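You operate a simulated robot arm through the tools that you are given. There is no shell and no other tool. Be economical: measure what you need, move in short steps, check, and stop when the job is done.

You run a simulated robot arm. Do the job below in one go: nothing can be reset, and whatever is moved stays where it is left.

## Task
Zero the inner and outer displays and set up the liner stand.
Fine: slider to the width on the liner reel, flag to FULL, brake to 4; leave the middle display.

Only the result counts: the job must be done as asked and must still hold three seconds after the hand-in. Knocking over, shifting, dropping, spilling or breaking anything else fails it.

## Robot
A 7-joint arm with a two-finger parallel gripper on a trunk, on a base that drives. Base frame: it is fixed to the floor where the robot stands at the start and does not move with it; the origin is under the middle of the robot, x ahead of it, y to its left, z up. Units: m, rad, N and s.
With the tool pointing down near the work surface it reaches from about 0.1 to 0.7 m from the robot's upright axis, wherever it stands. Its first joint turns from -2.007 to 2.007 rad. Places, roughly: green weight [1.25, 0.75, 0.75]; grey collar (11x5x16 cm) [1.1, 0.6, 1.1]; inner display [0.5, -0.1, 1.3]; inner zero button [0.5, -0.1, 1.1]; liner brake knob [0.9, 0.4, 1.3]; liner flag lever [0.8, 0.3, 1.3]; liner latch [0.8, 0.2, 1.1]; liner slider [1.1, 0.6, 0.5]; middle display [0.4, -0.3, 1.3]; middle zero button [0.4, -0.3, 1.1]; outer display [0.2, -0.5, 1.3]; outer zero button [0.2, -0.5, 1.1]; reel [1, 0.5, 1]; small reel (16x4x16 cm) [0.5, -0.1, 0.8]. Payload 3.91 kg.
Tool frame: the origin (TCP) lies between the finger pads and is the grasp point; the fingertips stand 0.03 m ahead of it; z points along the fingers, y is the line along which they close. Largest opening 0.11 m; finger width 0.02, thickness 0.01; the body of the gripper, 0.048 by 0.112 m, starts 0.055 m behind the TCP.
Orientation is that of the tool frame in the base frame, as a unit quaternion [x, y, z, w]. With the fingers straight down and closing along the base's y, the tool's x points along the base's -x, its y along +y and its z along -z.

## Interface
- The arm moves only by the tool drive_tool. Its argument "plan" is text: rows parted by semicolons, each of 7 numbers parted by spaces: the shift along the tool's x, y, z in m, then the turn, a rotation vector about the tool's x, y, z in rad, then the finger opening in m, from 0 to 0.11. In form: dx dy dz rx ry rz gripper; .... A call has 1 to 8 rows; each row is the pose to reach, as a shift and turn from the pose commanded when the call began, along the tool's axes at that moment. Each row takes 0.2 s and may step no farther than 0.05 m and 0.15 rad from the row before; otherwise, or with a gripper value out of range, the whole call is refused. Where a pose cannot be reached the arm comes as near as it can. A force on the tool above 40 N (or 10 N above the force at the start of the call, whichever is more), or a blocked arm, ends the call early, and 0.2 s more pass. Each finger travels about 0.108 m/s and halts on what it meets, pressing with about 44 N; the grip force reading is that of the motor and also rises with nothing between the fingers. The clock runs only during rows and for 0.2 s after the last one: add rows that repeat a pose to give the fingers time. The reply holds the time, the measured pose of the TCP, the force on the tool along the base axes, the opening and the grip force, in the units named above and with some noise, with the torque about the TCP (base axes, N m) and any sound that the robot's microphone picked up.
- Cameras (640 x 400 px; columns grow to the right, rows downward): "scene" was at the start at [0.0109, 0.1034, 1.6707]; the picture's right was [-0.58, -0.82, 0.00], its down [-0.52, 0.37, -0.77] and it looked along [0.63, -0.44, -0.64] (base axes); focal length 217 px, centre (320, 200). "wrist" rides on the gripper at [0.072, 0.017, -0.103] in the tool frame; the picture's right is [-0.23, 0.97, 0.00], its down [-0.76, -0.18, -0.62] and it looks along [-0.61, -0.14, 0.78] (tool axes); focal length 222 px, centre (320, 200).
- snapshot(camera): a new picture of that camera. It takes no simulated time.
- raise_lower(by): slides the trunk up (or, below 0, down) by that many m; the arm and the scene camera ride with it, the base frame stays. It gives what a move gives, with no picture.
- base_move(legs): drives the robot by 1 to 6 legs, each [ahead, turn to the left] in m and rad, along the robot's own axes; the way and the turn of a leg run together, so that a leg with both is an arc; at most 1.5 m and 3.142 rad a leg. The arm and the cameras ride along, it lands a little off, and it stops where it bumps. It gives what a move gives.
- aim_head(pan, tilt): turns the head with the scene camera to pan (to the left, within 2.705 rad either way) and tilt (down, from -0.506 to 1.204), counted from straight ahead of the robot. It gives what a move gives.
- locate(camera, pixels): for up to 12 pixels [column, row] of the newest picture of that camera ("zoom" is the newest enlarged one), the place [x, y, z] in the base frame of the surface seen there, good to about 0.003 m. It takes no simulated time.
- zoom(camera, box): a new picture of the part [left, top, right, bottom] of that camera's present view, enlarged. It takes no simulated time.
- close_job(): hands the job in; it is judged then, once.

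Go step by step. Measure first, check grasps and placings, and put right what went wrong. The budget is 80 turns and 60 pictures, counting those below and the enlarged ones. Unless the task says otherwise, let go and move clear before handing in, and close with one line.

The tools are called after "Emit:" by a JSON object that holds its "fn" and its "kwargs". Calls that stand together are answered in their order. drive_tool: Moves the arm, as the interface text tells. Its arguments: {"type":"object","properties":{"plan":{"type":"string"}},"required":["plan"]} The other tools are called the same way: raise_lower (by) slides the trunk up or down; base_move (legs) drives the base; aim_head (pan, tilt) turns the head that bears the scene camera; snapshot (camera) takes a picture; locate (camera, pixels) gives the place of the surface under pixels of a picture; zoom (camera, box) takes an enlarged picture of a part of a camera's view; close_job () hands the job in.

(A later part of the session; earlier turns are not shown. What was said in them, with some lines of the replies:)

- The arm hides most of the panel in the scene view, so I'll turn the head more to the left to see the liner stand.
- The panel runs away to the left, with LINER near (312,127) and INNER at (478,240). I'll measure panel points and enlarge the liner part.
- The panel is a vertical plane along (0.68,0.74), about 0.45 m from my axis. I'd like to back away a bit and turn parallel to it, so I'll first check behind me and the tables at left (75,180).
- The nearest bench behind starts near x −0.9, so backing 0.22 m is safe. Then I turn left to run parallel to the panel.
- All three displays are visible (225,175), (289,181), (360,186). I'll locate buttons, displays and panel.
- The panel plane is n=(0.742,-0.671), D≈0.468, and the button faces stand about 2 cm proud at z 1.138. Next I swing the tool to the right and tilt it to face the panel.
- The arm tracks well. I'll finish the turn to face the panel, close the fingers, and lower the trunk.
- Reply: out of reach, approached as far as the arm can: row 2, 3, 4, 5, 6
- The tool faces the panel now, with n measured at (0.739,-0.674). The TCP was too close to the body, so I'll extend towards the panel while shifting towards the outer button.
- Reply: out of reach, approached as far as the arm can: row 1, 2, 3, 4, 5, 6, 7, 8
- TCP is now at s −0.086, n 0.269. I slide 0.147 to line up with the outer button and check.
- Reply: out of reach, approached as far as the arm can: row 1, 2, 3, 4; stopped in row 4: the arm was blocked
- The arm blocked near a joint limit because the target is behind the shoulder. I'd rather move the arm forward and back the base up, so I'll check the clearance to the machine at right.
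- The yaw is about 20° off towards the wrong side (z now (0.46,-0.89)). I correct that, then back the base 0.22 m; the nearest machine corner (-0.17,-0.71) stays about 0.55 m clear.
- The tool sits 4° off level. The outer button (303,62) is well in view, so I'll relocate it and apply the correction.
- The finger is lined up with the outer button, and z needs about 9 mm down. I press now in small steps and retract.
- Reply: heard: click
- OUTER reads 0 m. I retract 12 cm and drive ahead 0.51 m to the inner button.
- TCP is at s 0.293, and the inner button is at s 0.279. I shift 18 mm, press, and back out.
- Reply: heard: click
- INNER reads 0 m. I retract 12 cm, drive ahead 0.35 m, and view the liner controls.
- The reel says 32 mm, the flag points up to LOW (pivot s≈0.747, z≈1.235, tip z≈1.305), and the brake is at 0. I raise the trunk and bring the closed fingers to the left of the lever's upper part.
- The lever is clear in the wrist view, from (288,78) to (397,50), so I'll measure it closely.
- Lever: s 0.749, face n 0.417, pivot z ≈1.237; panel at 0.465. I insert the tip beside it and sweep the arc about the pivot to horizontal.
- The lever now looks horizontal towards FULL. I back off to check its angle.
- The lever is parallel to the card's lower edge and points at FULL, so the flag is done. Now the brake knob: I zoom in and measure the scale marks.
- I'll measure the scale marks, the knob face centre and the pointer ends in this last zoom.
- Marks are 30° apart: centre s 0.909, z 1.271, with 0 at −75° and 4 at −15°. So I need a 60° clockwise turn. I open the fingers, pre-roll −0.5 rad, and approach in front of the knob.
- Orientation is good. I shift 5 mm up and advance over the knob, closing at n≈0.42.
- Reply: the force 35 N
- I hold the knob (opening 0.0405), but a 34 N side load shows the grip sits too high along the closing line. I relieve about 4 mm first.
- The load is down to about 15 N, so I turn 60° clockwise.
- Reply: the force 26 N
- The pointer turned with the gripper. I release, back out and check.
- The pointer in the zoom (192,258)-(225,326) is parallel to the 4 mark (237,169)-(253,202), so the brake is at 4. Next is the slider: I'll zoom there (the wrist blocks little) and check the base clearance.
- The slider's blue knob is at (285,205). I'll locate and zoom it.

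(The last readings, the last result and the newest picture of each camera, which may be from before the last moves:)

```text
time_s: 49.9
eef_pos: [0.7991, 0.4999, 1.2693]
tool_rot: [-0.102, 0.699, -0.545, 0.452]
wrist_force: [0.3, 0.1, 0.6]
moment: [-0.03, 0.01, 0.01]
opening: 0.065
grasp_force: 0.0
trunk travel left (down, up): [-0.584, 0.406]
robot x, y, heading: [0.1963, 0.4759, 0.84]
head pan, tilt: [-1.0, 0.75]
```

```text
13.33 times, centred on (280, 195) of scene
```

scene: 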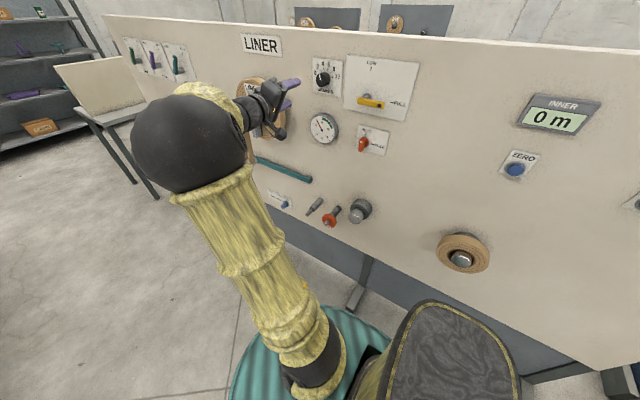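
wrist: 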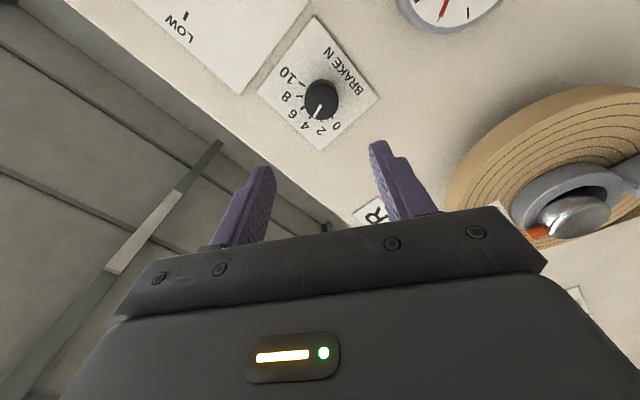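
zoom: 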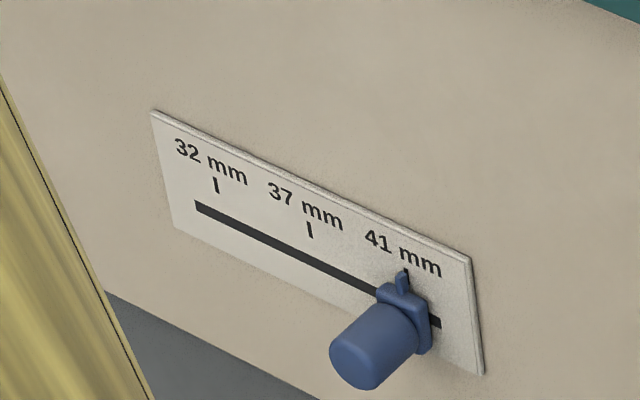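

The slider is at 41 mm with the 32 mm mark on the left. I measure the marks and the knob.

Emit:
{"fn": "locate", "kwargs": {"camera": "zoom", "pixels": [[216, 186], [309, 230], [406, 270], [402, 281], [360, 362], [350, 330], [395, 320], [200, 206], [436, 322], [345, 345], [385, 380], [420, 340]]}}

```text
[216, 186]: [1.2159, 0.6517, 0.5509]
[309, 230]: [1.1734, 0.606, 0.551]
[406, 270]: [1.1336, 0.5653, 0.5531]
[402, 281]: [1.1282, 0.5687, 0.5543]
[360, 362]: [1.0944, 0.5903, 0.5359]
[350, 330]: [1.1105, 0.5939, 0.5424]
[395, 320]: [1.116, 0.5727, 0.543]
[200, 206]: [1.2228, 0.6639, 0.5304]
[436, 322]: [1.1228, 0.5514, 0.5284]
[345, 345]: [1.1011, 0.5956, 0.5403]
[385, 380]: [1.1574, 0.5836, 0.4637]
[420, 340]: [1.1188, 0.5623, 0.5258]
```

Marks: 32 at s 1.299, 41 at 1.180, knob axis z≈0.531, front n≈0.415. I pull back, lower the trunk, and drive ahead 0.35 m.

Emit:
{"fn": "drive_tool", "kwargs": {"plan": "0 0 -0.02 0 0 0.14 0.05; 0 0 -0.04 0 0 0.28 0.05; 0 0 -0.04 0 0 0.42 0.05; 0 0 -0.04 0 0 0.56 0.05; 0 0 -0.04 0 0 0.70 0.05; 0 0 -0.04 0 0 0.84 0.05; 0 0 -0.04 0 0 0.94 0.05; 0 0 -0.04 0 0 1.024 0.05"}}

Emit:
{"fn": "raise_lower", "kwargs": {"by": -0.56}}

Emit:
{"fn": "snapshot", "kwargs": {"camera": "scene"}}

Emit:
{"fn": "snapshot", "kwargs": {"camera": "wrist"}}

```text
time_s: 51.7
eef_pos: [0.769, 0.5278, 1.2711]
tool_rot: [0.254, 0.659, -0.252, 0.662]
wrist_force: [-0.2, -0.1, 0.2]
moment: [0.02, -0.01, 0.01]
opening: 0.0498
grasp_force: 0.1
trunk travel left (down, up): [-0.584, 0.406]
robot x, y, heading: [0.198, 0.4748, 0.838]
head pan, tilt: [-1.0, 0.75]
```

```text
refused: -0.56 is not a number from -0.4 to 0.4
```

```text
23 pictures are left
```

scene: 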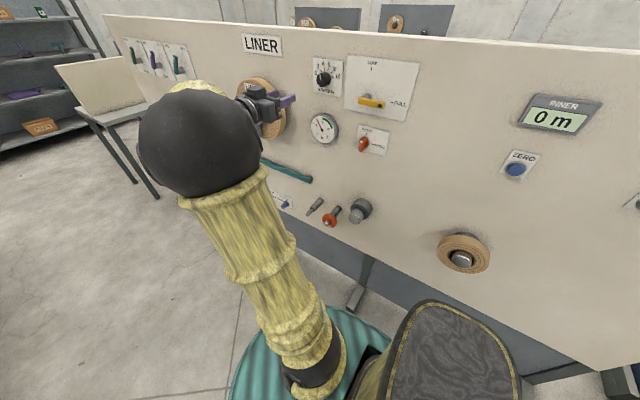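

```text
22 pictures are left
```

wrist: 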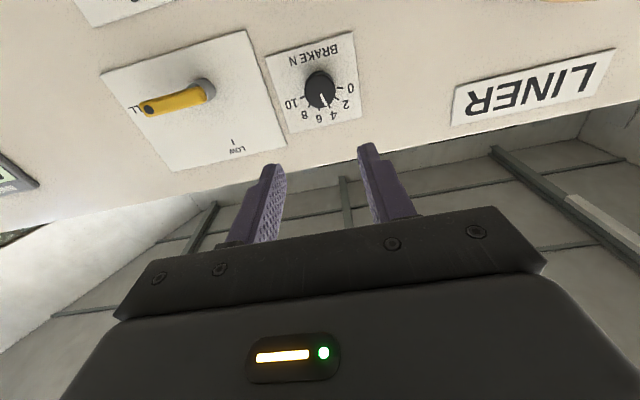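

The roll is set and y is horizontal. I lower the trunk in two steps.

Emit:
{"fn": "raise_lower", "kwargs": {"by": -0.4}}

Emit:
{"fn": "raise_lower", "kwargs": {"by": -0.16}}

Emit:
{"fn": "snapshot", "kwargs": {"camera": "scene"}}

```text
time_s: 55.5
eef_pos: [0.7678, 0.5254, 0.8727]
tool_rot: [0.255, 0.659, -0.254, 0.661]
wrist_force: [-1.3, -0.5, 0.3]
moment: [-0.02, 0.0, 0.02]
opening: 0.0503
grasp_force: 0.0
trunk travel left (down, up): [-0.184, 0.806]
robot x, y, heading: [0.2005, 0.4704, 0.835]
head pan, tilt: [-1.0, 0.75]
```

```text
time_s: 57.4
eef_pos: [0.7689, 0.5277, 0.7117]
tool_rot: [0.253, 0.659, -0.253, 0.662]
wrist_force: [0.0, -0.1, -0.5]
moment: [-0.01, 0.01, 0.02]
opening: 0.05
grasp_force: 0.1
trunk travel left (down, up): [-0.024, 0.966]
robot x, y, heading: [0.2015, 0.4728, 0.841]
head pan, tilt: [-1.0, 0.75]
```

```text
21 pictures are left
```

scene: 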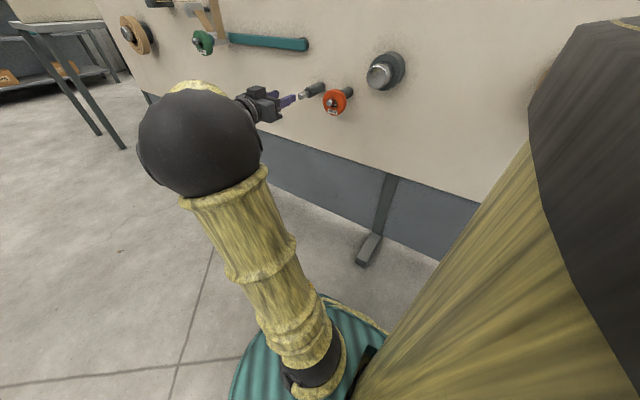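

I'll check how far the fixtures ahead of me protrude before driving.

Emit:
{"fn": "locate", "kwargs": {"camera": "scene", "pixels": [[304, 95], [320, 88], [197, 38], [205, 42], [127, 32], [362, 250], [340, 100], [200, 140], [240, 40]]}}

```text
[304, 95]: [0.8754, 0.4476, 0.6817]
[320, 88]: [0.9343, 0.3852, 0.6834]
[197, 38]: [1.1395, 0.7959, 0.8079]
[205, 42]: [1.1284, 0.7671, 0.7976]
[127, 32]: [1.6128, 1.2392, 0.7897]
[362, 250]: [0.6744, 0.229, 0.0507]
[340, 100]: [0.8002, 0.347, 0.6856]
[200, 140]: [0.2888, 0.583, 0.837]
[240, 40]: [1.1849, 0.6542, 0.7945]
```

The nearest protrusion is the post tip at n 0.349, and my fingertips are at 0.246, so it's clear. I drive ahead 0.35 m.

Emit:
{"fn": "base_move", "kwargs": {"legs": [[0.35, -0.004]]}}

Emit:
{"fn": "snapshot", "kwargs": {"camera": "scene"}}

```text
time_s: 60.0
eef_pos: [1.0077, 0.7917, 0.7118]
tool_rot: [0.254, 0.658, -0.254, 0.661]
wrist_force: [0.6, 0.2, 0.0]
moment: [0.01, 0.0, 0.0]
opening: 0.0501
grasp_force: 0.1
trunk travel left (down, up): [-0.024, 0.966]
robot x, y, heading: [0.439, 0.7367, 0.843]
head pan, tilt: [-1.0, 0.75]
```

```text
20 pictures are left
```

scene: 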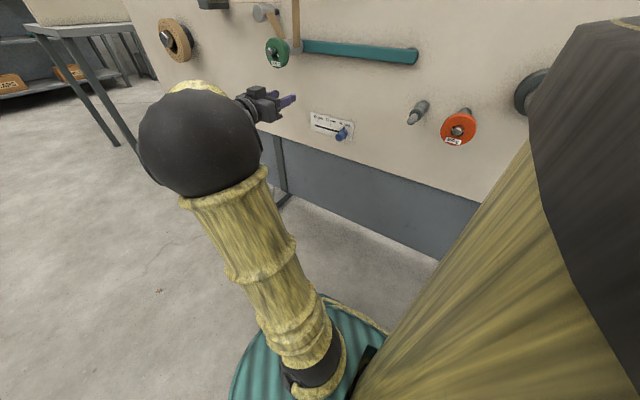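

The slider is in full view at (342,133). I descend 0.18 m and shift 0.084 m back, in front of it.

Emit:
{"fn": "drive_tool", "kwargs": {"plan": "0.036 -0.017 0 0 0 0 0.05; 0.072 -0.034 0 0 0 0 0.05; 0.108 -0.05 0 0 0 0 0.05; 0.144 -0.067 0 0 0 0 0.05; 0.181 -0.084 0 0 0 0 0.05; 0.181 -0.084 0.04 0 0 0 0.05; 0.181 -0.084 0.08 0 0 0 0.05"}}

Emit:
{"fn": "snapshot", "kwargs": {"camera": "wrist"}}

Emit:
{"fn": "zoom", "kwargs": {"camera": "scene", "box": [264, 90, 392, 170]}}

```text
time_s: 61.6
eef_pos: [1.0108, 0.6743, 0.5304]
tool_rot: [0.254, 0.659, -0.253, 0.661]
wrist_force: [0.0, 0.5, -0.2]
moment: [-0.02, -0.02, 0.02]
opening: 0.0502
grasp_force: 0.0
trunk travel left (down, up): [-0.024, 0.966]
robot x, y, heading: [0.4386, 0.7388, 0.836]
head pan, tilt: [-1.0, 0.75]
```

```text
19 pictures are left
```

wrist: 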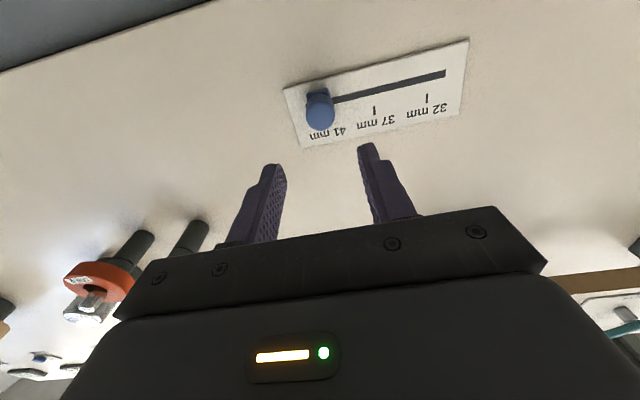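

```text
5.00 times, centred on (328, 130) of scene
```

zoom: 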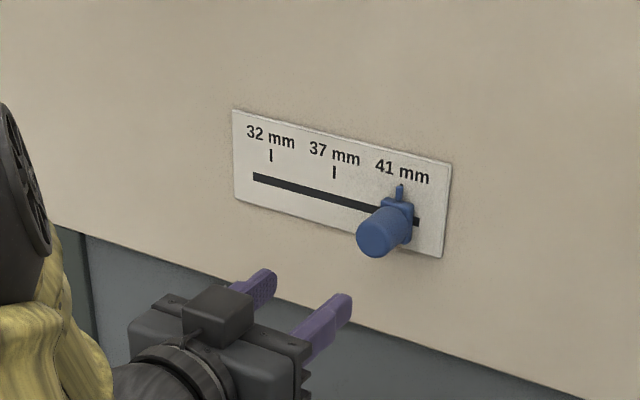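

I measure the knob and marks in this closer zoom.

Emit:
{"fn": "locate", "kwargs": {"camera": "zoom", "pixels": [[271, 155], [334, 172], [399, 190], [375, 238], [376, 222], [376, 252], [360, 238], [392, 242], [255, 177], [418, 222], [405, 225]]}}

Emit:
{"fn": "locate", "kwargs": {"camera": "wrist", "pixels": [[320, 115], [320, 98], [427, 97], [374, 110]]}}

```text
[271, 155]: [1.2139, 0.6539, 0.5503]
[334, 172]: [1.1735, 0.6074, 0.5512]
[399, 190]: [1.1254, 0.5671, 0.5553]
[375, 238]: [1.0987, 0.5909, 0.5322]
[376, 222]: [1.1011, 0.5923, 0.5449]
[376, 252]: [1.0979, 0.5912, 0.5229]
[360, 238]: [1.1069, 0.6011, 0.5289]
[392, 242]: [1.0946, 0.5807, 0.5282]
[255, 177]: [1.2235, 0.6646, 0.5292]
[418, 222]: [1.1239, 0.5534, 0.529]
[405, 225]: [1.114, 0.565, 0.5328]
```

```text
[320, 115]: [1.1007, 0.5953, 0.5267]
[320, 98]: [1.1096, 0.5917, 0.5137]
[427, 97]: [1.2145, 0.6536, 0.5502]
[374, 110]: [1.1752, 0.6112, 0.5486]
```

The knob is at s≈1.177, z≈0.532, right in front of the TCP. I advance 0.114 m and grip.

Emit:
{"fn": "drive_tool", "kwargs": {"plan": "0 -0.001 0.04 0 0 0 0.05; 0 -0.001 0.08 0 0 0 0.05; 0 -0.001 0.114 0 0 0 0.05; 0 -0.001 0.114 0 0 0 0.03; 0 -0.001 0.114 0 0 0 0.015; 0 -0.001 0.114 0 0 0 0.015"}}

Emit:
{"fn": "snapshot", "kwargs": {"camera": "wrist"}}

```text
time_s: 63.0
eef_pos: [1.0977, 0.5959, 0.5305]
tool_rot: [0.254, 0.659, -0.254, 0.661]
wrist_force: [6.4, -1.6, 1.4]
moment: [0.3, 0.18, 0.76]
opening: 0.0297
grasp_force: 45.1
trunk travel left (down, up): [-0.024, 0.966]
robot x, y, heading: [0.4417, 0.7415, 0.841]
head pan, tilt: [-1.0, 0.75]
```

```text
17 pictures are left
```

wrist: 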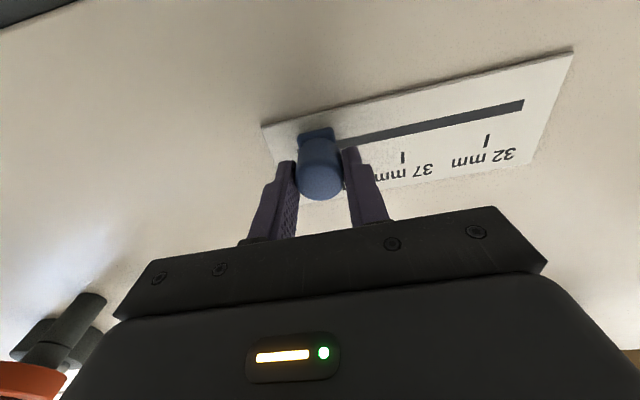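

Gripped at 0.030 opening. I slide 0.1215 m towards 32 mm.

Emit:
{"fn": "drive_tool", "kwargs": {"plan": "0 0.02 0 0 0 0 0.015; 0 0.045 0 0 0 0 0.015; 0 0.07 0 0 0 0 0.015; 0 0.095 0 0 0 0 0.015; 0 0.113 0 0 0 0 0.015; 0 0.1215 0 0 0 0 0.015; 0 0.1215 0 0 0 0 0.015"}}

Emit:
{"fn": "zoom", "kwargs": {"camera": "scene", "box": [284, 100, 364, 150]}}

```text
time_s: 64.6
eef_pos: [1.1757, 0.6881, 0.5319]
tool_rot: [0.255, 0.659, -0.254, 0.661]
wrist_force: [15.3, -22.2, 1.4]
moment: [-0.23, -0.31, 0.6]
opening: 0.0297
grasp_force: 44.5
trunk travel left (down, up): [-0.024, 0.966]
robot x, y, heading: [0.4401, 0.739, 0.839]
head pan, tilt: [-1.0, 0.75]
```

```text
8.00 times, centred on (324, 125) of scene
```

zoom: 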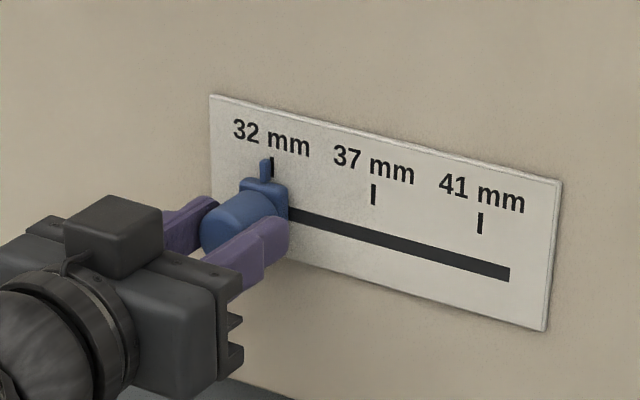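

The TCP moved 0.121 m and the pointer is near the 32 mark. I release, back out and verify.

Emit:
{"fn": "drive_tool", "kwargs": {"plan": "0 0 0 0 0 0 0.03; 0 0 0 0 0 0 0.05; 0 0 0 0 0 0 0.05; 0 0 -0.04 0 0 0 0.05; 0 0 -0.08 0 0 0 0.05; 0 0 -0.12 0 0 0 0.05"}}

Emit:
{"fn": "snapshot", "kwargs": {"camera": "wrist"}}

Emit:
{"fn": "zoom", "kwargs": {"camera": "scene", "box": [300, 105, 348, 135]}}

Emit:
{"fn": "zoom", "kwargs": {"camera": "wrist", "box": [240, 40, 400, 140]}}

```text
time_s: 66.0
eef_pos: [1.0859, 0.7707, 0.5306]
tool_rot: [0.254, 0.658, -0.254, 0.661]
wrist_force: [-0.3, -0.4, -0.9]
moment: [0.02, 0.01, -0.04]
opening: 0.05
grasp_force: 0.0
trunk travel left (down, up): [-0.024, 0.966]
robot x, y, heading: [0.4397, 0.7364, 0.84]
head pan, tilt: [-1.0, 0.75]
```

```text
15 pictures are left
```

wrist: 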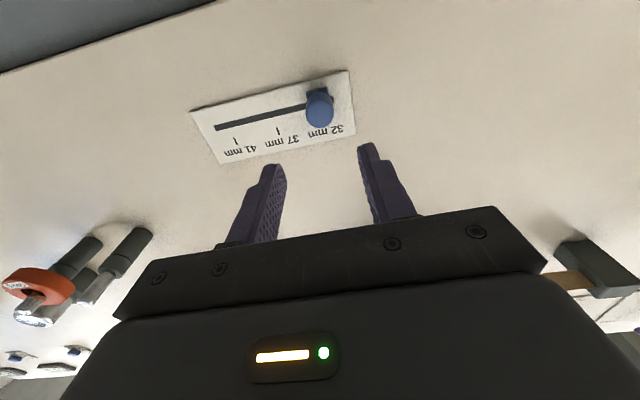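

```text
13.33 times, centred on (324, 120) of scene
```

zoom: 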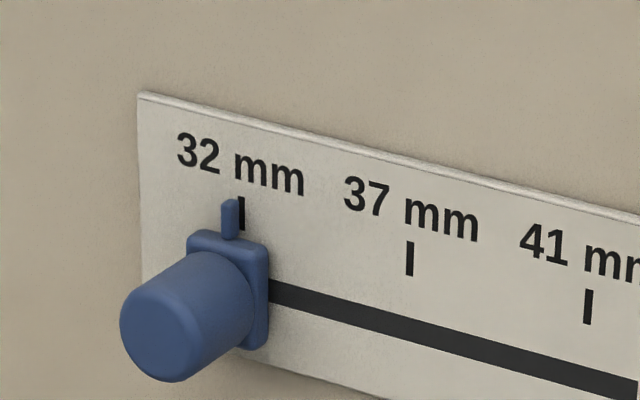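

```text
4.00 times, centred on (320, 90) of wrist
```

zoom: 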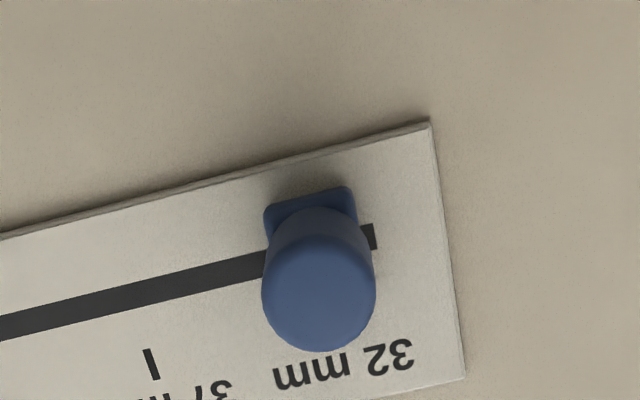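

The pointer looks slightly left of the 32 mark, which may be parallax, so I'll locate the pointer and mark.

Emit:
{"fn": "zoom", "kwargs": {"camera": "scene", "box": [308, 115, 332, 130]}}

Emit:
{"fn": "locate", "kwargs": {"camera": "zoom", "pixels": [[140, 150], [146, 165], [140, 180], [163, 145], [163, 165], [163, 190], [60, 270], [40, 330], [130, 240]]}}

```text
16.00 times, centred on (320, 122) of scene
```

zoom: 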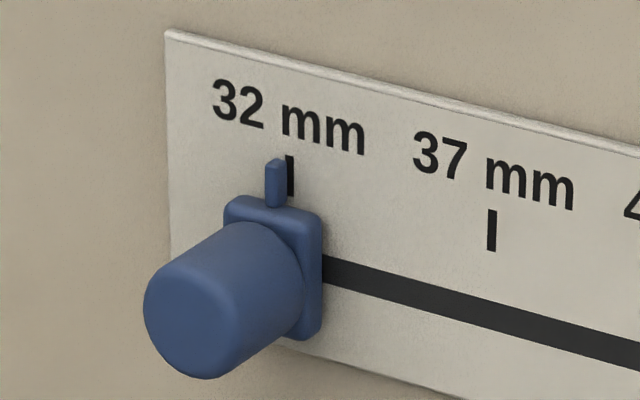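

```text
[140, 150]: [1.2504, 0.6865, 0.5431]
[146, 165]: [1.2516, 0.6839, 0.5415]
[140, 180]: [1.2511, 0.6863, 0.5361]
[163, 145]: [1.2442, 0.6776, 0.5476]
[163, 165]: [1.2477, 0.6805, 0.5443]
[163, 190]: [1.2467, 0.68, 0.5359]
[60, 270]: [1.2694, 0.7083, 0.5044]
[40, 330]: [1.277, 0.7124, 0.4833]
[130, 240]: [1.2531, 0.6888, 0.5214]
```

Emit:
{"fn": "locate", "kwargs": {"camera": "zoom", "pixels": [[274, 170], [274, 185], [274, 198], [291, 160], [291, 175], [291, 188], [190, 320], [188, 310], [490, 225], [210, 260], [268, 230]]}}

```text
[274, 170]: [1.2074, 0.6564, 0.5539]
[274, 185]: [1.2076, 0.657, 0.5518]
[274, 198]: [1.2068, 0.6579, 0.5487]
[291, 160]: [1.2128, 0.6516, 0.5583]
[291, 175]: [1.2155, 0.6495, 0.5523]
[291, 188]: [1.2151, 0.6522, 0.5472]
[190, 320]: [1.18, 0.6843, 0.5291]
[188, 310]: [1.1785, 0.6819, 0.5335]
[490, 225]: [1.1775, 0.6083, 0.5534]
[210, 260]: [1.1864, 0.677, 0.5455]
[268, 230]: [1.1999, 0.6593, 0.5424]
```

By coordinates pointer s≈1.298 and mark s≈1.298, so it's good within noise. To settle parallax I retract and drive ahead 0.42 m for a straight-on look from the head.

Emit:
{"fn": "drive_tool", "kwargs": {"plan": "0 -0.03 -0.03 0 0 0 0.05; 0 -0.06 -0.06 0 0 0 0.05; 0 -0.1 -0.06 0 0 0 0.05"}}

Emit:
{"fn": "base_move", "kwargs": {"legs": [[0.42, 0]]}}

Emit:
{"fn": "aim_head", "kwargs": {"pan": -1.57, "tilt": 0.6}}

Emit:
{"fn": "snapshot", "kwargs": {"camera": "scene"}}

```text
time_s: 66.8
eef_pos: [0.9742, 0.7376, 0.5314]
tool_rot: [0.254, 0.659, -0.254, 0.661]
wrist_force: [-0.2, -0.4, 0.4]
moment: [0.01, 0.0, -0.04]
opening: 0.05
grasp_force: 0.0
trunk travel left (down, up): [-0.024, 0.966]
robot x, y, heading: [0.4409, 0.7404, 0.841]
head pan, tilt: [-1.0, 0.75]
```

```text
time_s: 69.8
eef_pos: [1.2577, 1.0544, 0.5324]
tool_rot: [0.254, 0.659, -0.253, 0.661]
wrist_force: [-0.4, -1.2, -0.8]
moment: [-0.01, -0.03, 0.01]
opening: 0.0501
grasp_force: 0.0
trunk travel left (down, up): [-0.024, 0.966]
robot x, y, heading: [0.7279, 1.0544, 0.837]
head pan, tilt: [-1.0, 0.75]
```

```text
time_s: 70.8
eef_pos: [1.2585, 1.055, 0.5317]
tool_rot: [0.255, 0.659, -0.254, 0.661]
wrist_force: [-0.4, 0.7, -0.6]
moment: [0.0, -0.01, -0.02]
opening: 0.05
grasp_force: 0.1
trunk travel left (down, up): [-0.024, 0.966]
robot x, y, heading: [0.7277, 1.0559, 0.839]
head pan, tilt: [-1.571, 0.6]
```

```text
11 pictures are left
```

scene: 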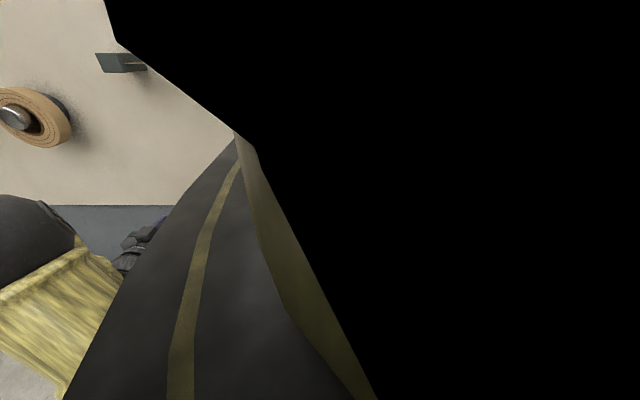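

The arm now hides the slider, but it was already settled. The pointer stands about 9 mm proud, which predicts a 5.7 mm parallax shift, and I saw about 5.3 mm, so it sits on 32 mm. Inner and outer were seen at 0 m, middle still at 72 m, the flag at FULL and the brake at 4. The arm is clear, so I hand in.

Emit:
{"fn": "close_job", "kwargs": {}}

```text
The job is handed in.
```

I finished and handed in the job: inner and outer displays read 0 m, the slider is at 32 mm, the flag is at FULL, the brake is at 4, and the middle display was left at 72 m.
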